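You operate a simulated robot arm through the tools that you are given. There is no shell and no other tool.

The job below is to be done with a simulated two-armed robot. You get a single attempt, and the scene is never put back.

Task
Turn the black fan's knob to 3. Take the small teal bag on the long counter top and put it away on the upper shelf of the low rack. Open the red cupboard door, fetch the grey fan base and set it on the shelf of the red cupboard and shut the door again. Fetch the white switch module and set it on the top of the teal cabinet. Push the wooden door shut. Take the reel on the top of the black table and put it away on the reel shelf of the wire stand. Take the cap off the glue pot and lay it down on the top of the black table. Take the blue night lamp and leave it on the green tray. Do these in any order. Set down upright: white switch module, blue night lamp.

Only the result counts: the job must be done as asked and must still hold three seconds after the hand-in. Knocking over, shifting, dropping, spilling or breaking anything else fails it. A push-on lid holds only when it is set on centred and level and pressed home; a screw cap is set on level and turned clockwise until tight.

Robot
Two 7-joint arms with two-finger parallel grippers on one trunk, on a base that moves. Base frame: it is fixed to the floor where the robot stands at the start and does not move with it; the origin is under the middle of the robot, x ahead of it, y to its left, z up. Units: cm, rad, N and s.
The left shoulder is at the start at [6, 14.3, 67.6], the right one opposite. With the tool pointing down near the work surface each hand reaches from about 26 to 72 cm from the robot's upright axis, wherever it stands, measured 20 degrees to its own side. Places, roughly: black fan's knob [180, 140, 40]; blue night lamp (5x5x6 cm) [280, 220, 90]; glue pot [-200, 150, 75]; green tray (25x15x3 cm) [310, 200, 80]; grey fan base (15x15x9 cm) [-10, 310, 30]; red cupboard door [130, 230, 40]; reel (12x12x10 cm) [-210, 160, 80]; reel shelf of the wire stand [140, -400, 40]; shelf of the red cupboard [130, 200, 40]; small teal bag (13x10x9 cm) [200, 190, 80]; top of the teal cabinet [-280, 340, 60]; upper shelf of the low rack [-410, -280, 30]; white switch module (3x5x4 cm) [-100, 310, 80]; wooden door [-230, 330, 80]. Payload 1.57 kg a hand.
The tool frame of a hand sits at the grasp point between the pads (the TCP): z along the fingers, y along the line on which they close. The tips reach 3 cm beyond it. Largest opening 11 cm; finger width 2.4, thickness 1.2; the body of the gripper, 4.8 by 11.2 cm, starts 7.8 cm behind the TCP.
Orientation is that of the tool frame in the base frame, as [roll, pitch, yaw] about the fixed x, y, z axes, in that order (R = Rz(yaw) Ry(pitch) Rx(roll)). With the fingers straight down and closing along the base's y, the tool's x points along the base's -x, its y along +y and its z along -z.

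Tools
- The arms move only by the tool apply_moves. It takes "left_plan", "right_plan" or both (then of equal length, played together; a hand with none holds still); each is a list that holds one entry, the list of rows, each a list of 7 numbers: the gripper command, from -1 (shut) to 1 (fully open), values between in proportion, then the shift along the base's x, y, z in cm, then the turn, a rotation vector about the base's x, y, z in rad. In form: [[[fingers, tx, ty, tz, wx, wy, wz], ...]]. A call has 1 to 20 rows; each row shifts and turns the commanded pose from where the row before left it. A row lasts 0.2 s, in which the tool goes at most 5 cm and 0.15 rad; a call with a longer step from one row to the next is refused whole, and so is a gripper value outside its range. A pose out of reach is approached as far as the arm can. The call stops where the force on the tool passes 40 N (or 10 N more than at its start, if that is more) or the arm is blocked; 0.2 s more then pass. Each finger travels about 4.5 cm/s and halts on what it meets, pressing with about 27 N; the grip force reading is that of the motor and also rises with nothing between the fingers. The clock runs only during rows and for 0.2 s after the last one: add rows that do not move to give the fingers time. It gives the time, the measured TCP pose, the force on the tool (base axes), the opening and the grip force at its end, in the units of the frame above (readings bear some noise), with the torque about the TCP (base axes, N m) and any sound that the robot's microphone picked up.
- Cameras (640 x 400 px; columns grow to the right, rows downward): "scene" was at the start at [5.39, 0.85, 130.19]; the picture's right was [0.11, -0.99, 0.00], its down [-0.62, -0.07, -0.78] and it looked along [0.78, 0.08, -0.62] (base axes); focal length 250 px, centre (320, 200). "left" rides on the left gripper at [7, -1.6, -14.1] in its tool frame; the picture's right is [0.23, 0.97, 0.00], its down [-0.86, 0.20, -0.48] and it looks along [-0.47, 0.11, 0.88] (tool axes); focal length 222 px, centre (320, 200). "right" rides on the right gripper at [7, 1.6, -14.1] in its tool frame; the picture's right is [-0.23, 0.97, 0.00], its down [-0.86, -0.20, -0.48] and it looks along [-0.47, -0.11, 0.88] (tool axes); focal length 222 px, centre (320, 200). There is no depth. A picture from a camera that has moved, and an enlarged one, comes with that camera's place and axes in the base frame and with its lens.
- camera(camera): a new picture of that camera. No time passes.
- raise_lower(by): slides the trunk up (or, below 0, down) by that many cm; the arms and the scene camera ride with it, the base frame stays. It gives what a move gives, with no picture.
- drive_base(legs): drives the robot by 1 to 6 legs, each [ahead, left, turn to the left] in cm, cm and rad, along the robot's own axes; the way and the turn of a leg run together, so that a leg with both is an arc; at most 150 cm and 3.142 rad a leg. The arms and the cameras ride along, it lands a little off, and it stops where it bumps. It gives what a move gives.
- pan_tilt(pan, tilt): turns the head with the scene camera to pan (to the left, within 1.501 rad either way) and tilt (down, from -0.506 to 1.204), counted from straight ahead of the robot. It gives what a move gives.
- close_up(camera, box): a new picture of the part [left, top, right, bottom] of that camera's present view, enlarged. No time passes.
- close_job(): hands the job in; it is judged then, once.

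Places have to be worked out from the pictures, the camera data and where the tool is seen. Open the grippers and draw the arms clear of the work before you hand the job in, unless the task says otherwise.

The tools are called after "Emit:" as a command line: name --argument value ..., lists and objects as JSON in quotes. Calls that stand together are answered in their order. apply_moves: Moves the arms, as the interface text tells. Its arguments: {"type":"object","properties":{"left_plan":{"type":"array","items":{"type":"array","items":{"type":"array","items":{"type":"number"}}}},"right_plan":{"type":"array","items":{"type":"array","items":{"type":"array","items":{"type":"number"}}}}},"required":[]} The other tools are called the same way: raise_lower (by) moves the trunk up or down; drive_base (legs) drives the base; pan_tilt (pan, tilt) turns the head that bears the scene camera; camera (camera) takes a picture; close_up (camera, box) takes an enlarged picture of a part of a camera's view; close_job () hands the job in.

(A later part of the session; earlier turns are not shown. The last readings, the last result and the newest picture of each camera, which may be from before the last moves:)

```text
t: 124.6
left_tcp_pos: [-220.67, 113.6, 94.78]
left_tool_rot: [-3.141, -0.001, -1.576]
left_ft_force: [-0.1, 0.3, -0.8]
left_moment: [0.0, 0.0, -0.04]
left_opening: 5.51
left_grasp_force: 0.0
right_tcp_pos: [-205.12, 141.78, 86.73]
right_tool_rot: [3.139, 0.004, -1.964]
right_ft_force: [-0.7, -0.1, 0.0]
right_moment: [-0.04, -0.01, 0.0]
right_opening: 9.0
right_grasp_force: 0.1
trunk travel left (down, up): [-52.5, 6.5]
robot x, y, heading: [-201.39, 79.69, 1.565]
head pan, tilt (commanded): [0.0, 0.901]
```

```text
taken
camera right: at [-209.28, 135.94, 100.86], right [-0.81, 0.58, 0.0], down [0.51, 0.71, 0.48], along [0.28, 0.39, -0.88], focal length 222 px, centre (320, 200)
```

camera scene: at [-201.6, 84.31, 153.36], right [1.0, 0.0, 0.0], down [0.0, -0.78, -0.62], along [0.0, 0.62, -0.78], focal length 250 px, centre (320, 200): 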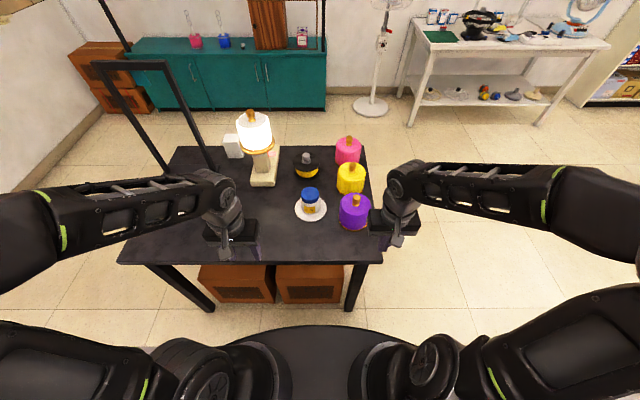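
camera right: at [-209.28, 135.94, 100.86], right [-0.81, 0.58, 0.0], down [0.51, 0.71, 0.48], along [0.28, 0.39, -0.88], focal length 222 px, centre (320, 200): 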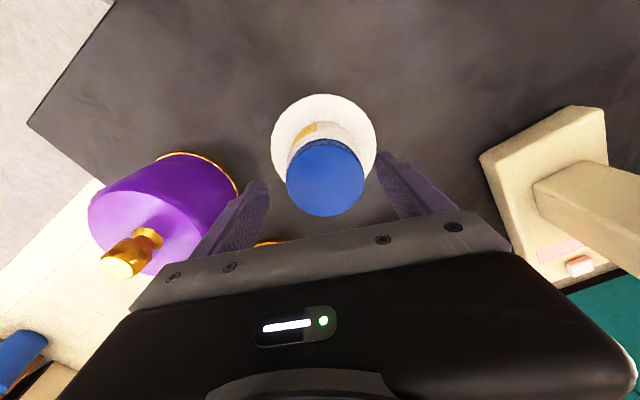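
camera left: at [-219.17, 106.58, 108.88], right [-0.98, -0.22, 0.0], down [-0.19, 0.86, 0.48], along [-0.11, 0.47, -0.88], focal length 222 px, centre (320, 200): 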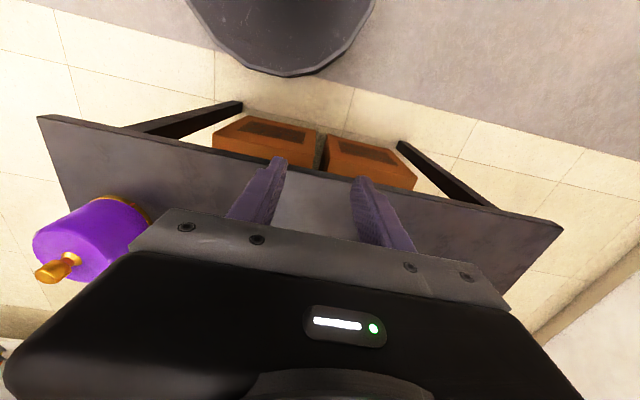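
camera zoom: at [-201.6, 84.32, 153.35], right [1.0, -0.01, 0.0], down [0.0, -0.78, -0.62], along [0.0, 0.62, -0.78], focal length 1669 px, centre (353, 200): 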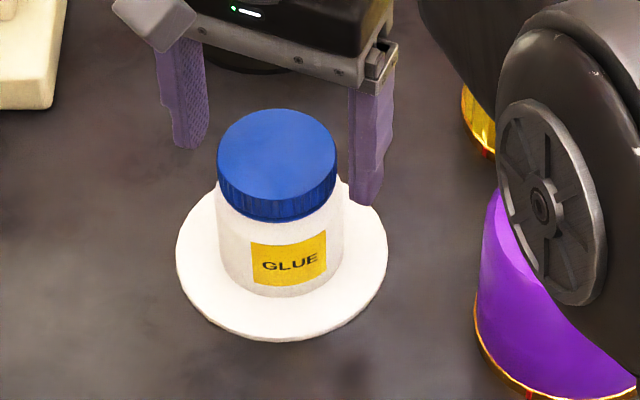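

The tips are now around the cap only. I centre by (-0.5, -0.3) cm, close and turn counter-clockwise 0.45 rad.

Emit:
apply_moves --right_plan '[[[0.64, -0.5, -0.3, 0, 0, 0, 0], [-1, 0, 0, 0, 0, 0, 0], [-1, 0, 0, 0, 0, 0, 0], [-1, 0, 0, 0, 0, 0, 0], [-1, 0, 0, 0, 0, 0, 0]]]'

Emit:
apply_moves --right_plan '[[[-1, 0, 0, 0, 0, 0, 0.1], [-1, 0, 0, 0, 0, 0, 0.1], [-1, 0, 0, 0, 0, 0, 0.1], [-1, 0, 0, 0, 0, 0, 0.1], [-1, 0, 0, 0, 0, 0, 0]]]'

Emit:
close_up --camera "scene" --box '[270, 170, 360, 230]'

Emit:
camera --camera "right"

```text
t: 125.8
left_tcp_pos: [-220.71, 113.57, 94.82]
left_tool_rot: [-3.141, 0.0, -1.575]
left_ft_force: [-0.4, -0.4, -0.1]
left_moment: [0.0, 0.0, 0.0]
left_opening: 5.5
left_grasp_force: 0.0
right_tcp_pos: [-205.6, 141.46, 86.79]
right_tool_rot: [3.14, 0.004, -1.964]
right_ft_force: [-0.5, 0.5, -0.5]
right_moment: [0.02, 0.07, 0.02]
right_opening: 6.3
right_grasp_force: 27.1
trunk travel left (down, up): [-52.5, 6.5]
robot x, y, heading: [-201.67, 79.76, 1.559]
head pan, tilt (commanded): [0.0, 0.901]
```

```text
t: 127.0
left_tcp_pos: [-220.7, 113.66, 94.94]
left_tool_rot: [3.139, 0.0, -1.576]
left_ft_force: [-0.5, 0.4, -0.1]
left_moment: [-0.02, 0.01, 0.01]
left_opening: 5.51
left_grasp_force: 0.0
right_tcp_pos: [-205.65, 141.55, 86.72]
right_tool_rot: [3.139, 0.004, -1.562]
right_ft_force: [1.0, 0.2, -0.4]
right_moment: [0.04, -0.03, -0.03]
right_opening: 6.31
right_grasp_force: 27.1
trunk travel left (down, up): [-52.5, 6.5]
robot x, y, heading: [-201.35, 79.7, 1.561]
head pan, tilt (commanded): [0.0, 0.901]
heard: snap
```

```text
6.67 times, centred on (315, 200) of scene
camera zoom: at [-201.59, 84.33, 153.35], right [1.0, -0.01, 0.0], down [0.0, -0.78, -0.62], along [0.0, 0.62, -0.78], focal length 1669 px, centre (353, 200)
```

zoom: 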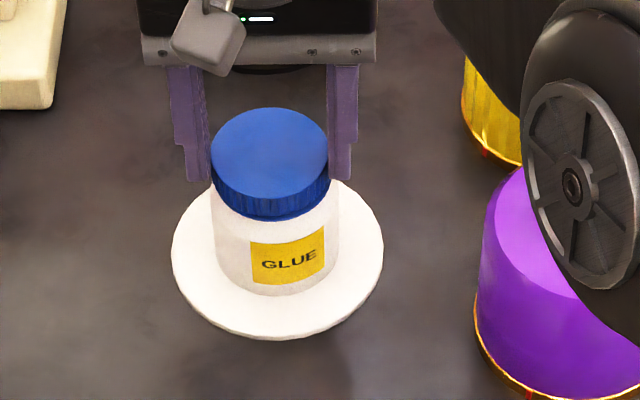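

```text
taken
camera right: at [-207.1, 134.5, 100.84], right [-0.98, 0.22, 0.0], down [0.19, 0.85, 0.48], along [0.1, 0.47, -0.88], focal length 222 px, centre (320, 200)
```

right: 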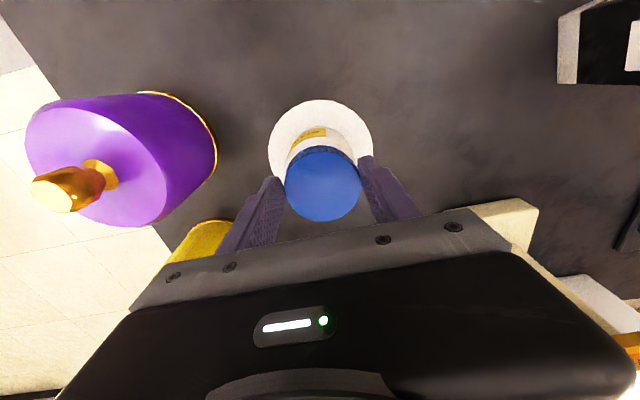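

A snap was heard: the cap has come free. I lift it slowly and check whether the jar stays behind.

Emit:
apply_moves --right_plan '[[[-1, 0, 0, 0.4, 0, 0, 0], [-1, 0, 0, 0.4, 0, 0, 0], [-1, 0, 0, 0.4, 0, 0, 0], [-1, 0, 0, 0.4, 0, 0, 0], [-1, 0, 0, 0.4, 0, 0, 0], [-1, 0, 0, 0, 0, 0, 0]]]'

Emit:
close_up --camera "scene" --box '[270, 170, 360, 230]'

```text
t: 128.4
left_tcp_pos: [-220.79, 113.65, 94.75]
left_tool_rot: [3.141, 0.0, -1.575]
left_ft_force: [0.1, 0.1, 0.0]
left_moment: [0.01, 0.02, -0.05]
left_opening: 5.47
left_grasp_force: 0.0
right_tcp_pos: [-205.73, 141.44, 88.68]
right_tool_rot: [3.14, 0.004, -1.563]
right_ft_force: [0.2, 0.8, 0.5]
right_moment: [-0.04, 0.01, 0.01]
right_opening: 6.29
right_grasp_force: 26.5
trunk travel left (down, up): [-52.5, 6.5]
robot x, y, heading: [-201.5, 80.05, 1.566]
head pan, tilt (commanded): [0.0, 0.901]
```

```text
6.67 times, centred on (315, 200) of scene
camera zoom: at [-201.6, 84.33, 153.35], right [1.0, -0.01, 0.0], down [0.0, -0.78, -0.62], along [0.0, 0.62, -0.78], focal length 1669 px, centre (353, 200)
```

zoom: 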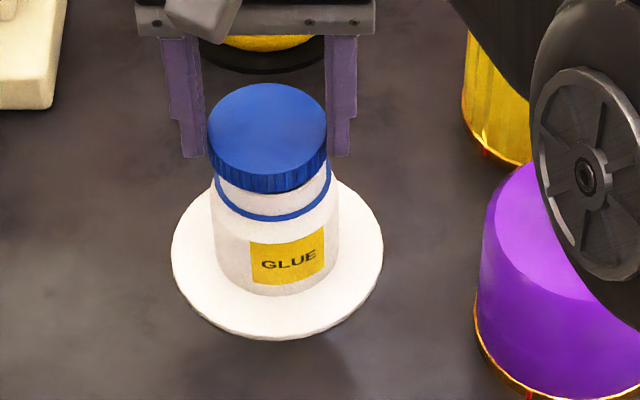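

The cap comes off cleanly and the jar stays. I raise it, move the left hand aside, and carry the cap to a free spot on the table near [-221, 135].

Emit:
apply_moves --left_plan '[[[0, -3, -2, 0, 0, 0, 0], [0, -3, -2, 0, 0, 0, 0], [0, -3, -2, 0, 0, 0, 0], [0, -3, -2, 0, 0, 0, 0], [0, 0, 0, 0, 0, 0, 0], [0, 0, 0, 0, 0, 0, 0], [0, 0, 0, 0, 0, 0, 0], [0, 0, 0, 0, 0, 0, 0], [0, 0, 0, 0, 0, 0, 0]]]' --right_plan '[[[-1, 0, 0, 2, 0, 0, 0], [-1, 0, 0, 2, 0, 0, 0], [-1, 0, 0, 1, 0, 0, 0], [-1, -3, -1.3, 0, 0, 0, 0], [-1, -3, -1.3, 0, 0, 0, 0], [-1, -3, -1.3, 0, 0, 0, 0], [-1, -3, -1.3, 0, 0, 0, 0], [-1, -3.3, -1.3, 0, 0, 0, 0], [-1, 0, 0, 0, 0, 0, 0]]]'

Emit:
close_up --camera "scene" --box '[210, 140, 390, 260]'

Emit:
camera --camera "right"

```text
t: 130.4
left_tcp_pos: [-232.83, 105.53, 94.67]
left_tool_rot: [-3.141, -0.001, -1.577]
left_ft_force: [-0.1, -0.1, -0.4]
left_moment: [0.02, 0.0, 0.01]
left_opening: 5.51
left_grasp_force: 0.1
right_tcp_pos: [-219.74, 135.29, 93.84]
right_tool_rot: [3.14, 0.007, -1.565]
right_ft_force: [0.6, -0.9, -0.8]
right_moment: [0.01, -0.02, -0.02]
right_opening: 6.29
right_grasp_force: 27.1
right hand out of reach, approached as far as the arm can: row 8
trunk travel left (down, up): [-52.5, 6.5]
robot x, y, heading: [-201.6, 79.94, 1.566]
head pan, tilt (commanded): [0.0, 0.901]
```

```text
3.33 times, centred on (300, 200) of scene
camera zoom: at [-201.62, 84.33, 153.35], right [1.0, -0.01, 0.0], down [0.0, -0.78, -0.62], along [0.0, 0.62, -0.78], focal length 834 px, centre (387, 200)
```

zoom: 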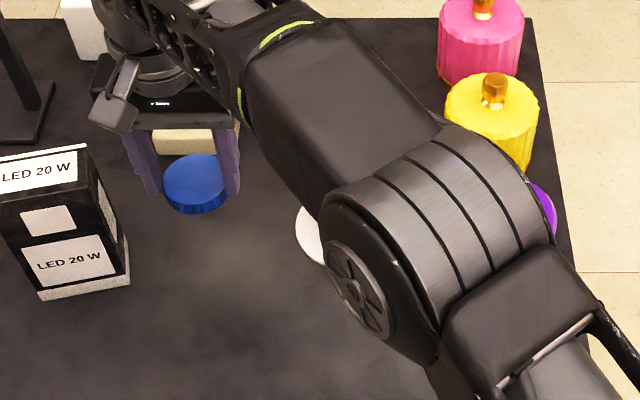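

```text
taken
camera right: at [-221.08, 128.2, 107.96], right [-0.98, 0.22, 0.01], down [0.19, 0.85, 0.48], along [0.1, 0.47, -0.88], focal length 222 px, centre (320, 200)
```

right: 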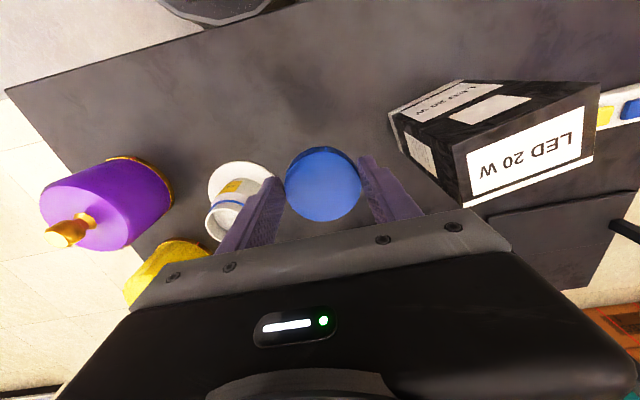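

The cap hangs over a free spot between the LED box (x≈-230) and the saucer (x≈-212). I lower it toward the table.

Emit:
apply_moves --right_plan '[[[-1, 0, 0, -3, 0, 0, 0], [-1, 0, 0, -3, 0, 0, 0], [-1, 0, 0, -3, 0, 0, 0], [-1, 0, 0, -3, 0, 0, 0], [-1, 0, 0, 0, 0, 0, 0]]]'

Emit:
close_up --camera "scene" --box '[210, 140, 390, 260]'

Emit:
camera --camera "right"

```text
t: 131.6
left_tcp_pos: [-232.92, 105.52, 94.68]
left_tool_rot: [3.141, -0.001, -1.576]
left_ft_force: [0.6, -0.2, 0.0]
left_moment: [-0.03, 0.02, 0.01]
left_opening: 5.5
left_grasp_force: 0.0
right_tcp_pos: [-219.73, 135.42, 81.72]
right_tool_rot: [3.139, 0.004, -1.564]
right_ft_force: [0.7, 0.0, 0.0]
right_moment: [-0.01, 0.0, 0.02]
right_opening: 6.27
right_grasp_force: 27.2
trunk travel left (down, up): [-52.5, 6.5]
robot x, y, heading: [-201.97, 80.13, 1.567]
head pan, tilt (commanded): [0.0, 0.901]
```

```text
3.33 times, centred on (300, 200) of scene
camera zoom: at [-201.6, 84.31, 153.35], right [1.0, -0.01, 0.0], down [0.0, -0.78, -0.62], along [0.0, 0.62, -0.78], focal length 834 px, centre (387, 200)
```

zoom: 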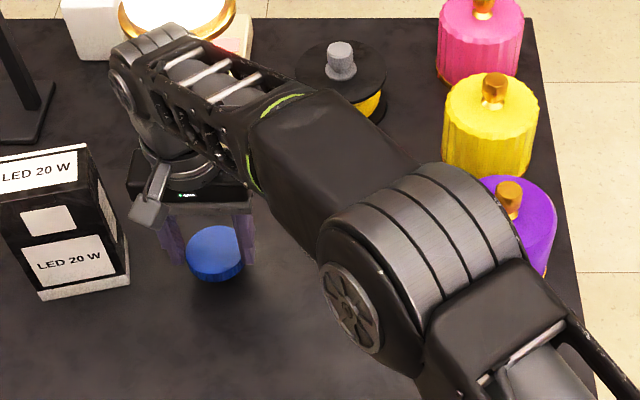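

```text
taken
camera right: at [-221.17, 128.32, 95.93], right [-0.98, 0.22, 0.0], down [0.19, 0.85, 0.48], along [0.1, 0.47, -0.88], focal length 222 px, centre (320, 200)
```

right: 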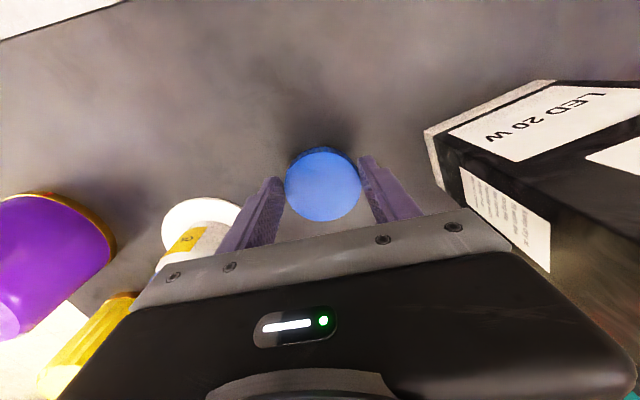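

Still free; I go on down in small steps to touch the table.

Emit:
apply_moves --right_plan '[[[-1, 0, 0, -1, 0, 0, 0], [-1, 0, 0, -0.8, 0, 0, 0], [-1, 0, 0, -0.5, 0, 0, 0], [-1, 0, 0, -0.4, 0, 0, 0], [-1, 0, 0, 0, 0, 0, 0]]]'

```text
t: 132.8
left_tcp_pos: [-232.85, 105.52, 94.83]
left_tool_rot: [3.142, 0.001, -1.575]
left_ft_force: [-1.1, 0.0, -0.8]
left_moment: [-0.02, -0.01, -0.01]
left_opening: 5.51
left_grasp_force: 0.0
right_tcp_pos: [-219.81, 135.37, 79.19]
right_tool_rot: [3.138, 0.006, -1.564]
right_ft_force: [1.3, -0.6, 11.2]
right_moment: [-0.16, -0.08, -0.04]
right_opening: 6.27
right_grasp_force: 27.4
trunk travel left (down, up): [-52.5, 6.5]
robot x, y, heading: [-201.88, 79.73, 1.568]
head pan, tilt (commanded): [0.0, 0.901]
```

Contact at z≈79.2 (11 N). I release the cap and lift the hand.

Emit:
apply_moves --right_plan '[[[0.2, 0, 0, 0.1, 0, 0, 0], [0.3, 0, 0, 0, 0, 0, 0], [0.5, 0, 0, 0, 0, 0, 0], [0.5, 0, 0, 0, 0, 0, 0], [0.5, 0, 0, 2, 0, 0, 0], [0.5, 0, 0, 4, 0, 0, 0], [0.5, 0, 0, 4, 0, 0, 0], [0.5, 0, 0, 4, 0, 0, 0], [0.5, 0, 0, 0, 0, 0, 0]]]'

Emit:
camera --camera "right"

Emit:
close_up --camera "scene" --box '[210, 140, 390, 260]'

```text
t: 134.8
left_tcp_pos: [-232.92, 105.56, 94.77]
left_tool_rot: [3.14, 0.0, -1.578]
left_ft_force: [-0.2, -0.5, -0.3]
left_moment: [-0.01, -0.02, 0.03]
left_opening: 5.49
left_grasp_force: 0.1
right_tcp_pos: [-220.01, 135.19, 93.23]
right_tool_rot: [3.139, 0.004, -1.565]
right_ft_force: [0.1, -1.3, 0.3]
right_moment: [-0.01, -0.02, -0.03]
right_opening: 8.26
right_grasp_force: 0.0
trunk travel left (down, up): [-52.5, 6.5]
robot x, y, heading: [-201.51, 79.62, 1.568]
head pan, tilt (commanded): [0.0, 0.901]
```

```text
taken
camera right: at [-221.38, 128.19, 107.38], right [-0.98, 0.22, 0.0], down [0.19, 0.85, 0.48], along [0.1, 0.47, -0.88], focal length 222 px, centre (320, 200)
```

right: 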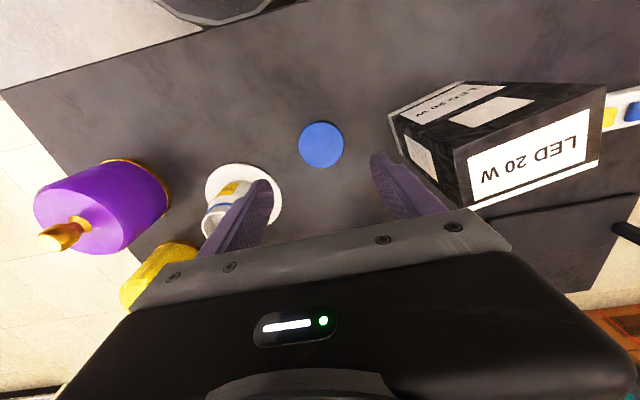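

```text
3.33 times, centred on (300, 200) of scene
camera zoom: at [-201.61, 84.35, 153.35], right [1.0, -0.01, 0.0], down [0.0, -0.78, -0.62], along [0.0, 0.62, -0.78], focal length 834 px, centre (387, 200)
```

zoom: 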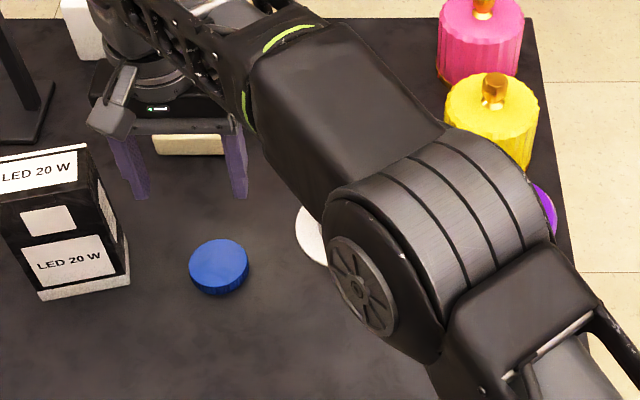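

The cap lies on the table and the glue pot stands uncapped. Next the reel, which is better reached from the +y side: I draw the right hand back and drive around.

Emit:
apply_moves --right_plan '[[[0.5, 2.5, -4, 0, 0, 0, 0], [0.5, 2.5, -4, 0, 0, 0, 0], [0.5, 2.5, -4, 0, 0, 0, 0], [0.5, 2.5, -4, 0, 0, 0, 0], [0.5, 2.5, -4, 0, 0, 0, 0], [0.5, 2.5, -2, 0, 0, 0, 0], [0.5, 0, 0, 0, 0, 0, 0]]]'

Emit:
drive_base --legs '[[-20, 0, 0], [0, -82, 0], [150, 0, 0], [20, 0, 0], [0, 0, 3.14]]'

Emit:
pan_tilt --pan 0.3 --tilt 0.3

Emit:
camera --camera "scene"

```text
t: 136.4
left_tcp_pos: [-232.91, 105.48, 94.82]
left_tool_rot: [3.14, -0.001, -1.575]
left_ft_force: [0.8, -0.2, -0.3]
left_moment: [0.02, 0.01, 0.01]
left_opening: 5.48
left_grasp_force: 0.1
right_tcp_pos: [-204.66, 113.2, 93.18]
right_tool_rot: [3.139, 0.005, -1.564]
right_ft_force: [0.1, 0.3, -0.5]
right_moment: [0.01, 0.01, 0.0]
right_opening: 8.26
right_grasp_force: 0.0
trunk travel left (down, up): [-52.5, 6.5]
robot x, y, heading: [-201.42, 79.61, 1.566]
head pan, tilt (commanded): [0.0, 0.901]
```

```text
t: 157.4
left_tcp_pos: [-88.53, 203.27, 94.83]
left_tool_rot: [-3.14, 0.0, 1.582]
left_ft_force: [-0.7, -0.9, -0.3]
left_moment: [-0.04, -0.01, -0.01]
left_opening: 5.53
left_grasp_force: 0.1
right_tcp_pos: [-116.65, 195.19, 93.25]
right_tool_rot: [3.138, 0.004, 1.595]
right_ft_force: [0.4, 0.8, 0.9]
right_moment: [0.0, 0.03, 0.01]
right_opening: 8.24
right_grasp_force: 0.1
trunk travel left (down, up): [-52.5, 6.5]
robot x, y, heading: [-120.61, 228.44, -1.563]
head pan, tilt (commanded): [0.0, 0.901]
```

```text
t: 158.4
left_tcp_pos: [-88.57, 203.21, 94.82]
left_tool_rot: [3.14, -0.001, 1.58]
left_ft_force: [-0.4, 0.8, 0.1]
left_moment: [0.02, 0.01, -0.02]
left_opening: 5.49
left_grasp_force: 0.0
right_tcp_pos: [-116.73, 195.16, 93.15]
right_tool_rot: [3.14, 0.004, 1.594]
right_ft_force: [-0.1, 0.0, 1.7]
right_moment: [0.02, 0.02, 0.0]
right_opening: 8.24
right_grasp_force: 0.1
trunk travel left (down, up): [-52.5, 6.5]
robot x, y, heading: [-120.82, 228.48, -1.559]
head pan, tilt (commanded): [0.3, 0.3]
```

```text
taken
camera scene: at [-117.79, 222.55, 158.57], right [-0.95, -0.3, 0.0], down [-0.09, 0.28, -0.95], along [0.29, -0.91, -0.3], focal length 250 px, centre (320, 200)
```

scene: 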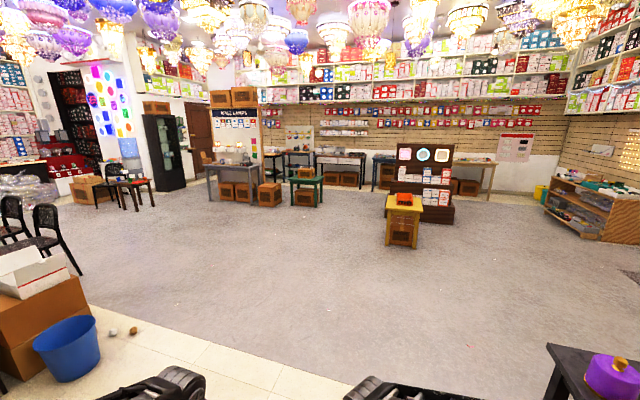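

Emit:
close_up --camera "scene" --box '[255, 115, 345, 195]'

Emit:
close_up --camera "scene" --box '[530, 150, 640, 250]'

```text
5.00 times, centred on (300, 155) of scene
camera zoom: at [-117.79, 222.55, 158.57], right [-0.95, -0.3, 0.0], down [-0.09, 0.28, -0.95], along [0.29, -0.91, -0.3], focal length 1252 px, centre (420, 425)
```

zoom: 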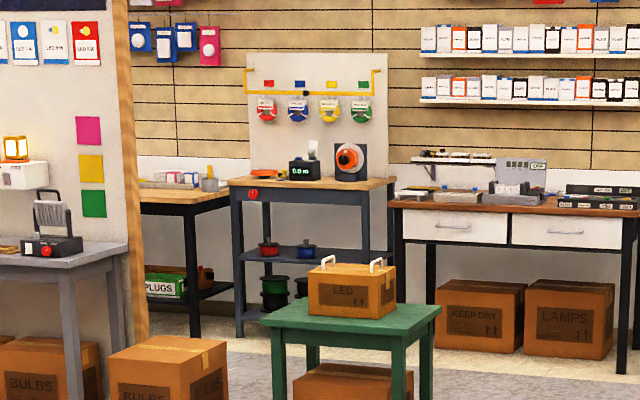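

```text
4.00 times, centred on (585, 200) of scene
camera zoom: at [-117.79, 222.55, 158.57], right [-0.95, -0.3, 0.0], down [-0.09, 0.28, -0.95], along [0.29, -0.91, -0.3], focal length 1001 px, centre (-740, 200)
```

zoom: 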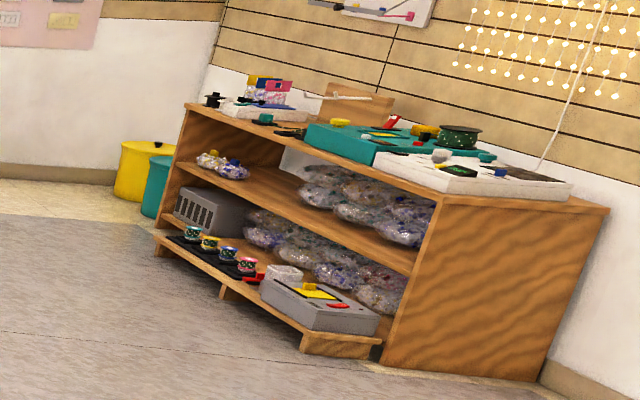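

The reel shelf is a mid shelf (with red and blue reels) below a wooden top, so the reel should be held with the hand tilted forward. I test a forward tilt of the right hand here in free space, at the relative pose needed for the reel.

Emit:
apply_moves --right_plan '[[[0.5, -3, -2.4, 0, 0, 0, 0], [0.5, -3, -2.4, 0, 0, 0, 0], [0.5, -3, -2.4, 0, 0, 0, 0], [0.5, -3, -2.4, 0, 0, 0, 0], [0.5, -3, -2.4, 0, -0.15, 0, 0], [0.5, -3, -2.4, 0, -0.15, 0, 0], [0.5, -3, -2.4, 0, -0.15, 0, 0], [0.5, 0, 0, 0, -0.15, 0, 0], [0.5, 0, 0, 0, -0.15, 0, 0], [0.5, 0, 0, 0, -0.15, 0, 0], [0.5, 0, 0, 0, -0.1, 0, 0], [0.5, 0, 0, 0, 0, 0, 0]]]'

```text
t: 161.0
left_tcp_pos: [-88.63, 203.35, 94.68]
left_tool_rot: [3.141, 0.001, 1.581]
left_ft_force: [-1.1, 0.1, -0.3]
left_moment: [0.02, 0.02, 0.02]
left_opening: 5.49
left_grasp_force: 0.1
right_tcp_pos: [-137.56, 176.53, 93.1]
right_tool_rot: [-3.107, 1.003, 1.612]
right_ft_force: [0.3, -0.2, -0.7]
right_moment: [-0.01, -0.02, -0.01]
right_opening: 8.24
right_grasp_force: 0.2
right hand out of reach, approached as far as the arm can: row 10, 11
trunk travel left (down, up): [-52.5, 6.5]
robot x, y, heading: [-120.4, 228.61, -1.558]
head pan, tilt (commanded): [0.3, 0.3]
```

The hand reached a tilt of about 1.0 rad. I raise the trunk and hand a little so it clears the coloured lamps, then slide to the reel.

Emit:
raise_lower --by 6

Emit:
apply_moves --right_plan '[[[0.5, 0, 0, 2, 0, 0, 0], [0.5, 0, 0, 2, 0, 0, 0], [0.5, 0, 0, 0, 0, 0, 0]]]'

Emit:
drive_base --legs '[[0, -70, -0.012]]'

Emit:
pan_tilt --pan 0.0 --tilt 0.8

Emit:
camera --camera "scene"

Emit:
camera --camera "right"

```text
t: 162.0
left_tcp_pos: [-88.6, 203.2, 100.76]
left_tool_rot: [3.14, -0.001, 1.58]
left_ft_force: [-0.3, -0.4, -0.5]
left_moment: [-0.01, -0.01, -0.03]
left_opening: 5.52
left_grasp_force: 0.0
right_tcp_pos: [-137.57, 176.56, 99.16]
right_tool_rot: [-3.108, 1.003, 1.612]
right_ft_force: [-0.2, -0.6, 0.7]
right_moment: [0.04, 0.02, -0.02]
right_opening: 8.27
right_grasp_force: 0.0
trunk travel left (down, up): [-58.5, 0.5]
robot x, y, heading: [-120.35, 228.39, -1.56]
head pan, tilt (commanded): [0.3, 0.3]
```

```text
t: 162.8
left_tcp_pos: [-88.68, 203.2, 100.63]
left_tool_rot: [-3.141, 0.002, 1.581]
left_ft_force: [-0.8, -1.1, 1.2]
left_moment: [0.01, -0.02, -0.01]
left_opening: 5.5
left_grasp_force: 0.1
right_tcp_pos: [-137.65, 176.62, 103.12]
right_tool_rot: [-3.107, 1.003, 1.612]
right_ft_force: [0.3, -0.4, 0.0]
right_moment: [0.0, -0.01, 0.01]
right_opening: 8.23
right_grasp_force: 0.0
trunk travel left (down, up): [-58.5, 0.5]
robot x, y, heading: [-120.43, 228.23, -1.562]
head pan, tilt (commanded): [0.3, 0.3]
```

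```text
t: 166.7
left_tcp_pos: [-159.13, 202.61, 100.76]
left_tool_rot: [3.141, -0.001, 1.574]
left_ft_force: [-0.3, 0.6, 0.6]
left_moment: [0.0, -0.01, -0.05]
left_opening: 5.51
left_grasp_force: 0.1
right_tcp_pos: [-208.39, 176.32, 103.15]
right_tool_rot: [-3.109, 1.004, 1.604]
right_ft_force: [-0.4, -0.3, 0.7]
right_moment: [0.0, 0.01, 0.02]
right_opening: 8.25
right_grasp_force: 0.0
trunk travel left (down, up): [-58.5, 0.5]
robot x, y, heading: [-190.6, 228.02, -1.569]
head pan, tilt (commanded): [0.3, 0.3]
```

```text
t: 167.6
left_tcp_pos: [-159.2, 202.63, 100.8]
left_tool_rot: [3.141, 0.0, 1.573]
left_ft_force: [0.1, 0.1, 0.1]
left_moment: [0.01, 0.01, -0.03]
left_opening: 5.49
left_grasp_force: 0.0
right_tcp_pos: [-208.31, 176.35, 103.11]
right_tool_rot: [-3.108, 1.004, 1.606]
right_ft_force: [0.2, 0.4, -0.1]
right_moment: [0.04, -0.01, 0.0]
right_opening: 8.28
right_grasp_force: 0.1
trunk travel left (down, up): [-58.5, 0.5]
robot x, y, heading: [-190.75, 227.78, -1.57]
head pan, tilt (commanded): [0.0, 0.799]
```

```text
taken
camera scene: at [-190.95, 222.96, 160.15], right [-1.0, 0.0, 0.0], down [0.0, 0.72, -0.7], along [0.0, -0.7, -0.72], focal length 250 px, centre (320, 200)
```

scene: 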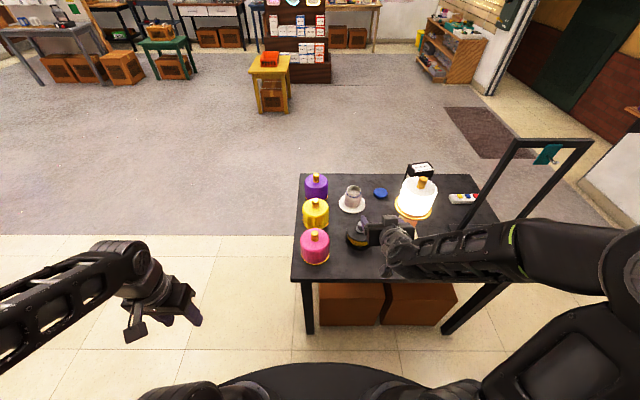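

```text
taken
camera right: at [-206.68, 192.02, 104.86], right [0.98, -0.12, 0.17], down [-0.18, -0.06, 0.98], along [-0.1, -0.99, -0.08], focal length 222 px, centre (320, 200)
```

right: 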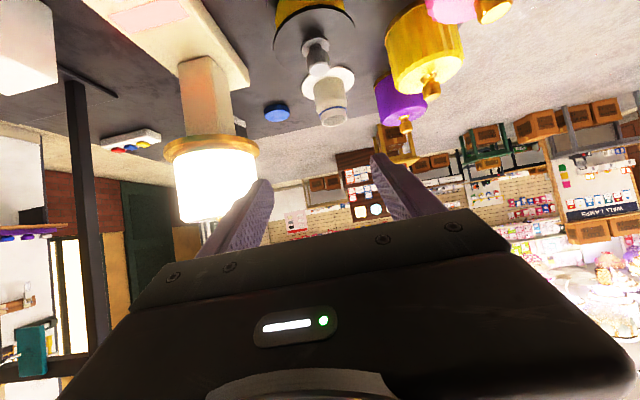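

I zoom on the reel in the scene view to fix its place once more.

Emit:
close_up --camera "scene" --box '[290, 160, 450, 280]'

Emit:
close_up --camera "right" --box '[220, 0, 420, 130]'

```text
3.33 times, centred on (370, 220) of scene
camera zoom: at [-190.95, 222.96, 160.15], right [-1.0, 0.0, 0.0], down [0.0, 0.72, -0.7], along [0.0, -0.7, -0.72], focal length 834 px, centre (153, 133)
```

zoom: 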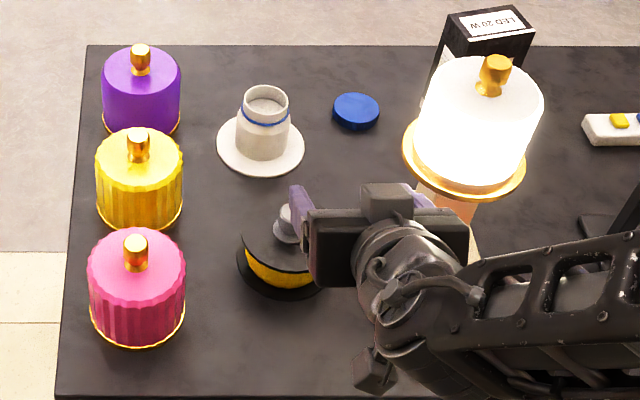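

```text
3.08 times, centred on (320, 65) of right
camera zoom: at [-206.68, 192.02, 104.86], right [0.98, -0.12, 0.17], down [-0.18, -0.06, 0.98], along [-0.1, -0.99, -0.08], focal length 684 px, centre (320, 615)
```

zoom: 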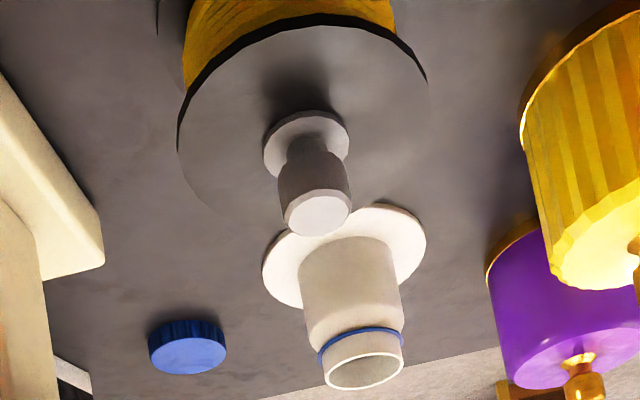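

Combining the views, the hub's knob top is at about [-207, 162.6, 84.5]. I lower the tilted hand in front of it to z≈86 before the final approach.

Emit:
apply_moves --right_plan '[[[0.3, 0.25, 0, -3.5, -0.03, 0, 0], [0.3, 0.25, 0, -3.5, -0.03, 0, 0], [0.3, 0.25, 0, -3.5, -0.03, 0, 0], [0.3, 0.25, 0, -3.5, -0.03, 0, 0], [0.3, 0.25, 0, -3, -0.03, 0, 0], [0.3, 0, 0, 0, 0, 0, 0]]]'

Emit:
camera --camera "right"

Emit:
close_up --camera "scene" --box '[290, 160, 450, 280]'

```text
t: 169.0
left_tcp_pos: [-159.26, 202.69, 100.76]
left_tool_rot: [-3.14, -0.001, 1.572]
left_ft_force: [0.1, -1.1, -0.3]
left_moment: [-0.01, 0.02, 0.01]
left_opening: 5.49
left_grasp_force: 0.1
right_tcp_pos: [-206.67, 173.22, 96.95]
right_tool_rot: [-3.094, 1.14, 1.616]
right_ft_force: [0.0, 0.0, -0.1]
right_moment: [0.0, -0.01, -0.03]
right_opening: 7.14
right_grasp_force: 0.0
right hand out of reach, approached as far as the arm can: row 1, 3, 4, 5
trunk travel left (down, up): [-58.5, 0.5]
robot x, y, heading: [-190.48, 228.11, -1.57]
head pan, tilt (commanded): [0.0, 0.799]
```

```text
taken
camera right: at [-204.79, 189.06, 96.77], right [0.98, -0.09, 0.19], down [-0.18, 0.08, 0.98], along [-0.11, -0.99, 0.06], focal length 222 px, centre (320, 200)
```

right: 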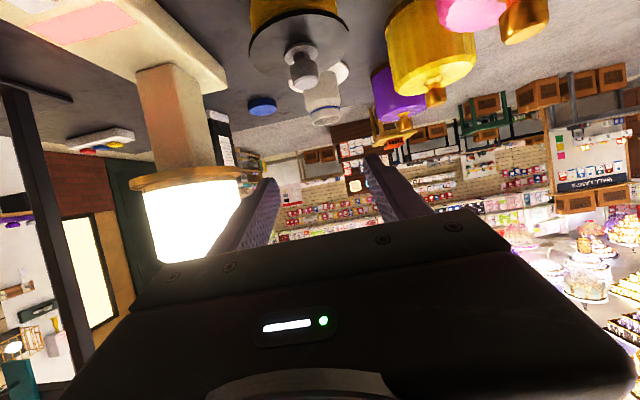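

```text
3.33 times, centred on (370, 220) of scene
camera zoom: at [-191.0, 223.0, 160.14], right [-1.0, 0.0, 0.0], down [0.0, 0.72, -0.7], along [0.0, -0.7, -0.72], focal length 834 px, centre (153, 133)
```

zoom: 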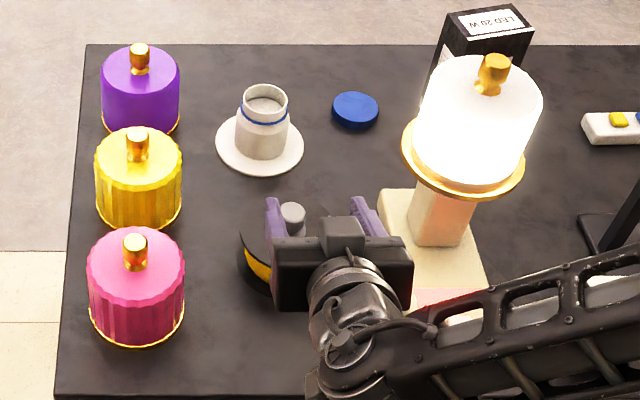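

The tilted pose is limited by shoulder height, so I lower the trunk by 13 cm instead, bringing the hand to z≈84 in front of the reel.

Emit:
raise_lower --by -12.5

Emit:
camera --camera "right"

Emit:
close_up --camera "scene" --box '[290, 160, 450, 280]'

```text
t: 170.6
left_tcp_pos: [-159.11, 202.67, 88.26]
left_tool_rot: [-3.141, -0.001, 1.574]
left_ft_force: [-0.4, -0.2, 0.0]
left_moment: [0.01, 0.02, -0.02]
left_opening: 5.52
left_grasp_force: 0.1
right_tcp_pos: [-206.47, 173.24, 84.69]
right_tool_rot: [-3.094, 1.14, 1.614]
right_ft_force: [-0.1, 0.1, -0.7]
right_moment: [0.0, 0.0, 0.02]
right_opening: 7.13
right_grasp_force: 0.0
trunk travel left (down, up): [-46.0, 13.0]
robot x, y, heading: [-190.9, 227.88, -1.568]
head pan, tilt (commanded): [0.0, 0.799]
```

```text
taken
camera right: at [-204.75, 189.06, 84.26], right [0.98, -0.09, 0.19], down [-0.18, 0.08, 0.98], along [-0.11, -0.99, 0.06], focal length 222 px, centre (320, 200)
```

right: 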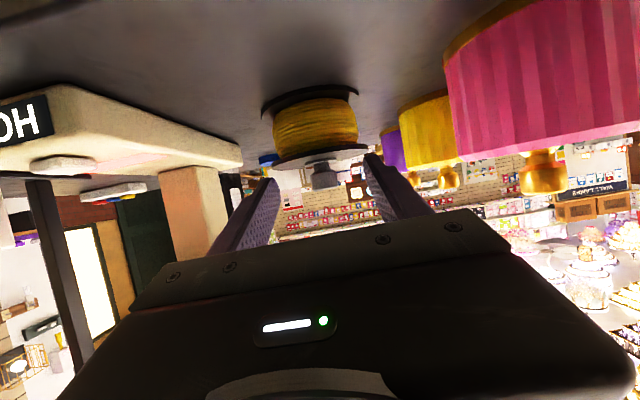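

```text
3.33 times, centred on (370, 220) of scene
camera zoom: at [-190.95, 222.97, 147.65], right [-1.0, 0.0, 0.0], down [0.0, 0.72, -0.7], along [0.0, -0.7, -0.72], focal length 834 px, centre (153, 133)
```

zoom: 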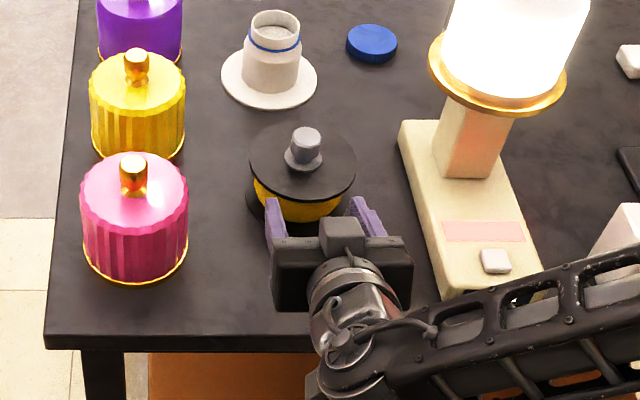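

The hub (top z≈84.8, flange z≈81.5) is at about [-206.9, 162.1]. I advance the open fingers around it at TCP [-206.9, 163.5, 84.3].

Emit:
apply_moves --right_plan '[[[0.3, -0.1, -2.4, 0, 0, 0, 0], [0.3, -0.1, -2.4, 0, 0, 0, 0], [0.3, -0.1, -2.4, -0.2, 0, 0, 0], [0.3, -0.1, -2.4, -0.2, 0, 0, 0], [0.3, 0, 0, 0, 0, 0, 0]]]'

Emit:
camera --camera "right"

Emit:
close_up --camera "scene" --box '[310, 160, 430, 250]'

```text
t: 171.8
left_tcp_pos: [-159.09, 202.54, 88.19]
left_tool_rot: [-3.141, -0.001, 1.572]
left_ft_force: [-0.6, 0.3, -0.6]
left_moment: [-0.02, 0.03, -0.01]
left_opening: 5.51
left_grasp_force: 0.1
right_tcp_pos: [-206.72, 163.6, 84.25]
right_tool_rot: [-3.095, 1.139, 1.615]
right_ft_force: [-0.3, 0.1, 1.2]
right_moment: [-0.02, -0.02, 0.04]
right_opening: 7.17
right_grasp_force: 0.0
trunk travel left (down, up): [-46.0, 13.0]
robot x, y, heading: [-190.59, 227.93, -1.572]
head pan, tilt (commanded): [0.0, 0.799]
```

```text
taken
camera right: at [-205.04, 179.33, 83.86], right [0.98, -0.09, 0.19], down [-0.18, 0.08, 0.98], along [-0.11, -0.99, 0.06], focal length 222 px, centre (320, 200)
```

right: 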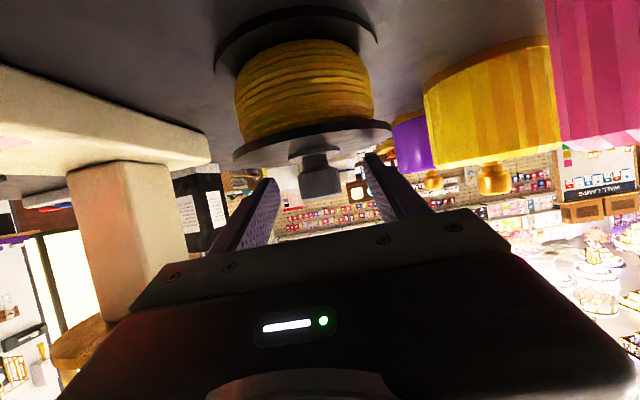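

```text
4.44 times, centred on (370, 205) of scene
camera zoom: at [-190.95, 222.97, 147.64], right [-1.0, 0.0, 0.0], down [0.0, 0.72, -0.7], along [0.0, -0.7, -0.72], focal length 1112 px, centre (98, 178)
```

zoom: 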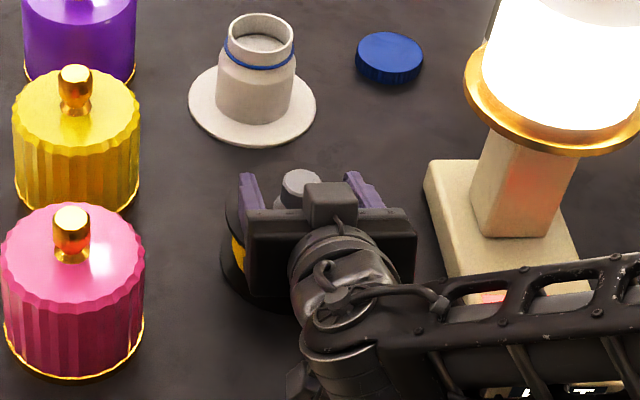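

The hub sits centred between the fingertips. I close the fingers on it.

Emit:
apply_moves --right_plan '[[[-1, 0, 0, 0, 0, 0, 0], [-1, 0, 0, 0, 0, 0, 0], [-1, 0, 0, 0, 0, 0, 0], [-1, 0, 0, 0, 0, 0, 0]]]'

Emit:
camera --camera "right"

```text
t: 172.8
left_tcp_pos: [-159.16, 202.6, 88.3]
left_tool_rot: [3.142, 0.001, 1.572]
left_ft_force: [-0.1, -0.8, -0.1]
left_moment: [0.04, 0.0, 0.03]
left_opening: 5.53
left_grasp_force: 0.0
right_tcp_pos: [-206.74, 163.66, 84.29]
right_tool_rot: [-3.095, 1.139, 1.614]
right_ft_force: [-1.1, -1.0, 0.2]
right_moment: [-0.01, -0.26, -0.09]
right_opening: 3.17
right_grasp_force: 27.5
trunk travel left (down, up): [-46.0, 13.0]
robot x, y, heading: [-191.04, 227.95, -1.567]
head pan, tilt (commanded): [0.0, 0.799]
```

```text
taken
camera right: at [-205.05, 179.34, 83.87], right [0.98, -0.09, 0.19], down [-0.18, 0.08, 0.98], along [-0.11, -0.99, 0.06], focal length 222 px, centre (320, 200)
```

right: 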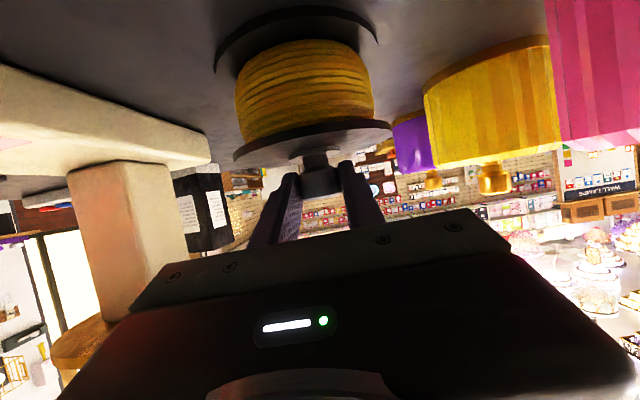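

Gripped (3.2 cm, 27 N). I lift it straight by raising the trunk, then check.

Emit:
raise_lower --by 12.5

Emit:
camera --camera "right"

Emit:
close_up --camera "scene" --box '[290, 140, 450, 260]'

```text
t: 174.3
left_tcp_pos: [-159.19, 202.56, 100.83]
left_tool_rot: [3.141, 0.0, 1.573]
left_ft_force: [-0.8, 0.3, -0.3]
left_moment: [0.0, -0.01, 0.03]
left_opening: 5.51
left_grasp_force: 0.0
right_tcp_pos: [-206.71, 163.5, 96.75]
right_tool_rot: [-3.093, 1.138, 1.613]
right_ft_force: [0.2, 0.4, -4.3]
right_moment: [0.06, 0.03, 0.02]
right_opening: 3.17
right_grasp_force: 26.7
trunk travel left (down, up): [-58.5, 0.5]
robot x, y, heading: [-190.63, 228.22, -1.57]
head pan, tilt (commanded): [0.0, 0.799]
```

```text
taken
camera right: at [-205.06, 179.32, 96.32], right [0.98, -0.09, 0.19], down [-0.18, 0.08, 0.98], along [-0.11, -0.99, 0.06], focal length 222 px, centre (320, 200)
```

right: 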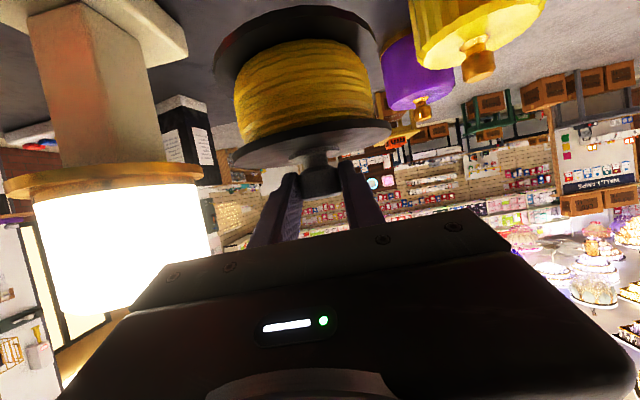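

```text
3.33 times, centred on (370, 200) of scene
camera zoom: at [-190.96, 222.89, 160.13], right [-1.0, 0.0, 0.0], down [0.0, 0.72, -0.7], along [0.0, -0.7, -0.72], focal length 834 px, centre (153, 200)
```

zoom: 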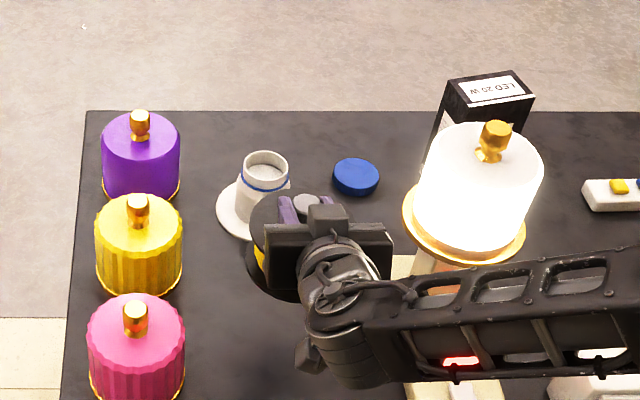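

The reel hangs level. I back away and drive across the room toward the wire stand along x≈-35.

Emit:
drive_base --legs '[[-18, 0, 0], [0, 150, 0], [150, 0, 0], [150, 0, 0], [130, 0, 0]]'

Emit:
pan_tilt --pan 0.5 --tilt 0.45

Emit:
camera --camera "scene"

Emit:
camera --camera "right"

```text
t: 203.0
left_tcp_pos: [9.05, -206.18, 100.75]
left_tool_rot: [-3.14, 0.002, 1.649]
left_ft_force: [-0.3, -1.2, -0.4]
left_moment: [0.02, 0.0, -0.02]
left_opening: 5.5
left_grasp_force: 0.0
right_tcp_pos: [-35.41, -248.96, 96.69]
right_tool_rot: [-3.093, 1.138, 1.692]
right_ft_force: [0.3, 0.5, -4.1]
right_moment: [0.02, 0.0, 0.01]
right_opening: 3.13
right_grasp_force: 27.2
trunk travel left (down, up): [-58.5, 0.5]
robot x, y, heading: [-24.65, -183.46, -1.492]
head pan, tilt (commanded): [0.0, 0.799]
```

```text
t: 203.9
left_tcp_pos: [9.07, -206.21, 100.78]
left_tool_rot: [3.141, 0.001, 1.65]
left_ft_force: [0.5, -0.5, -0.5]
left_moment: [0.03, -0.01, 0.01]
left_opening: 5.48
left_grasp_force: 0.0
right_tcp_pos: [-35.43, -248.73, 96.54]
right_tool_rot: [-3.096, 1.138, 1.69]
right_ft_force: [-0.9, -0.6, -4.4]
right_moment: [0.1, 0.02, -0.02]
right_opening: 3.16
right_grasp_force: 27.6
trunk travel left (down, up): [-58.5, 0.5]
robot x, y, heading: [-24.5, -183.3, -1.494]
head pan, tilt (commanded): [0.499, 0.45]
```

```text
taken
camera scene: at [-19.9, -188.06, 163.18], right [-0.84, -0.55, 0.0], down [-0.24, 0.37, -0.9], along [0.49, -0.75, -0.44], focal length 250 px, centre (320, 200)
```

scene: 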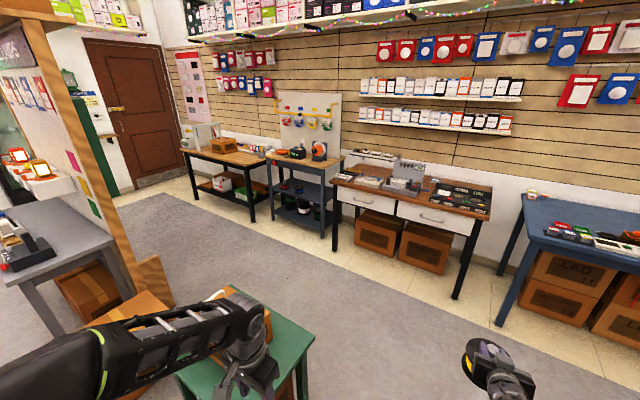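

```text
taken
camera right: at [-34.96, -232.95, 96.33], right [0.98, -0.02, 0.19], down [-0.19, 0.06, 0.98], along [-0.03, -1.0, 0.06], focal length 222 px, centre (320, 200)
```

right: 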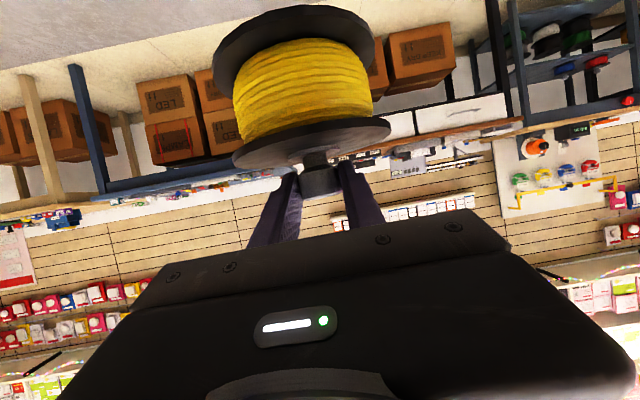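

I zoom in on the wire stand from here.

Emit:
close_up --camera "scene" --box '[250, 90, 370, 240]'

```text
2.67 times, centred on (310, 165) of scene
camera zoom: at [-19.9, -188.06, 163.18], right [-0.84, -0.55, 0.0], down [-0.24, 0.37, -0.9], along [0.49, -0.75, -0.44], focal length 668 px, centre (347, 293)
```

zoom: 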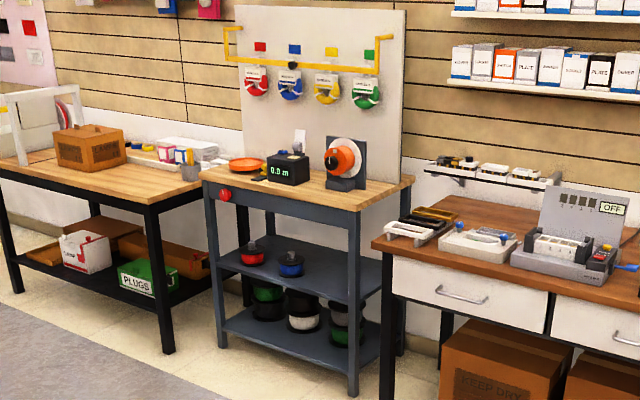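

The free place on the stand's mid shelf (z≈42, front y≈-386) is right of the blue reel, around x≈123. I correct the heading, go ahead to y≈-288 and slide left to x≈100.

Emit:
drive_base --legs '[[0, 0, -0.077], [104, 0, 0], [0, 122, 0]]'

Emit:
pan_tilt --pan 0.2 --tilt 0.6

Emit:
camera --camera "scene"

```text
t: 215.6
left_tcp_pos: [131.18, -311.13, 100.81]
left_tool_rot: [-3.142, 0.0, 1.576]
left_ft_force: [0.1, -0.3, 0.9]
left_moment: [0.0, -0.01, 0.0]
left_opening: 5.51
left_grasp_force: 0.0
right_tcp_pos: [83.71, -350.26, 96.6]
right_tool_rot: [-3.096, 1.139, 1.619]
right_ft_force: [-0.3, -0.9, -4.6]
right_moment: [0.05, -0.02, 0.0]
right_opening: 3.13
right_grasp_force: 26.8
trunk travel left (down, up): [-58.5, 0.5]
robot x, y, heading: [99.27, -285.59, -1.561]
head pan, tilt (commanded): [0.499, 0.45]
```

```text
t: 216.3
left_tcp_pos: [131.11, -311.06, 100.76]
left_tool_rot: [-3.14, 0.001, 1.578]
left_ft_force: [-0.5, 0.1, -0.8]
left_moment: [-0.03, 0.0, 0.0]
left_opening: 5.48
left_grasp_force: 0.1
right_tcp_pos: [83.73, -350.45, 96.73]
right_tool_rot: [-3.095, 1.138, 1.62]
right_ft_force: [0.4, 0.3, -4.5]
right_moment: [0.01, 0.02, 0.0]
right_opening: 3.13
right_grasp_force: 27.0
trunk travel left (down, up): [-58.5, 0.5]
robot x, y, heading: [99.42, -285.56, -1.568]
head pan, tilt (commanded): [0.201, 0.6]
```

```text
taken
camera scene: at [100.92, -291.53, 161.83], right [-0.98, -0.21, 0.0], down [-0.12, 0.55, -0.83], along [0.17, -0.81, -0.56], focal length 250 px, centre (320, 200)
```

scene: 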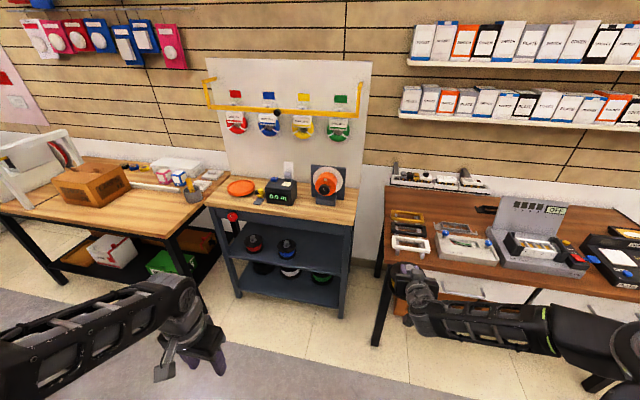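

Emit:
close_up --camera "scene" --box '[190, 160, 390, 330]'

```text
2.35 times, centred on (290, 245) of scene
camera zoom: at [100.92, -291.53, 161.83], right [-0.98, -0.21, 0.0], down [-0.12, 0.55, -0.83], along [0.17, -0.81, -0.56], focal length 589 px, centre (391, 94)
```

zoom: 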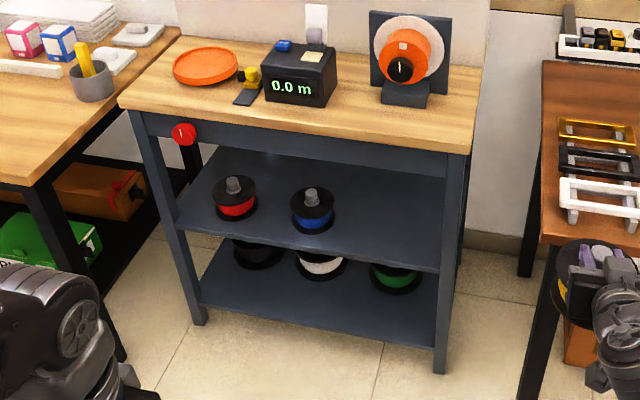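

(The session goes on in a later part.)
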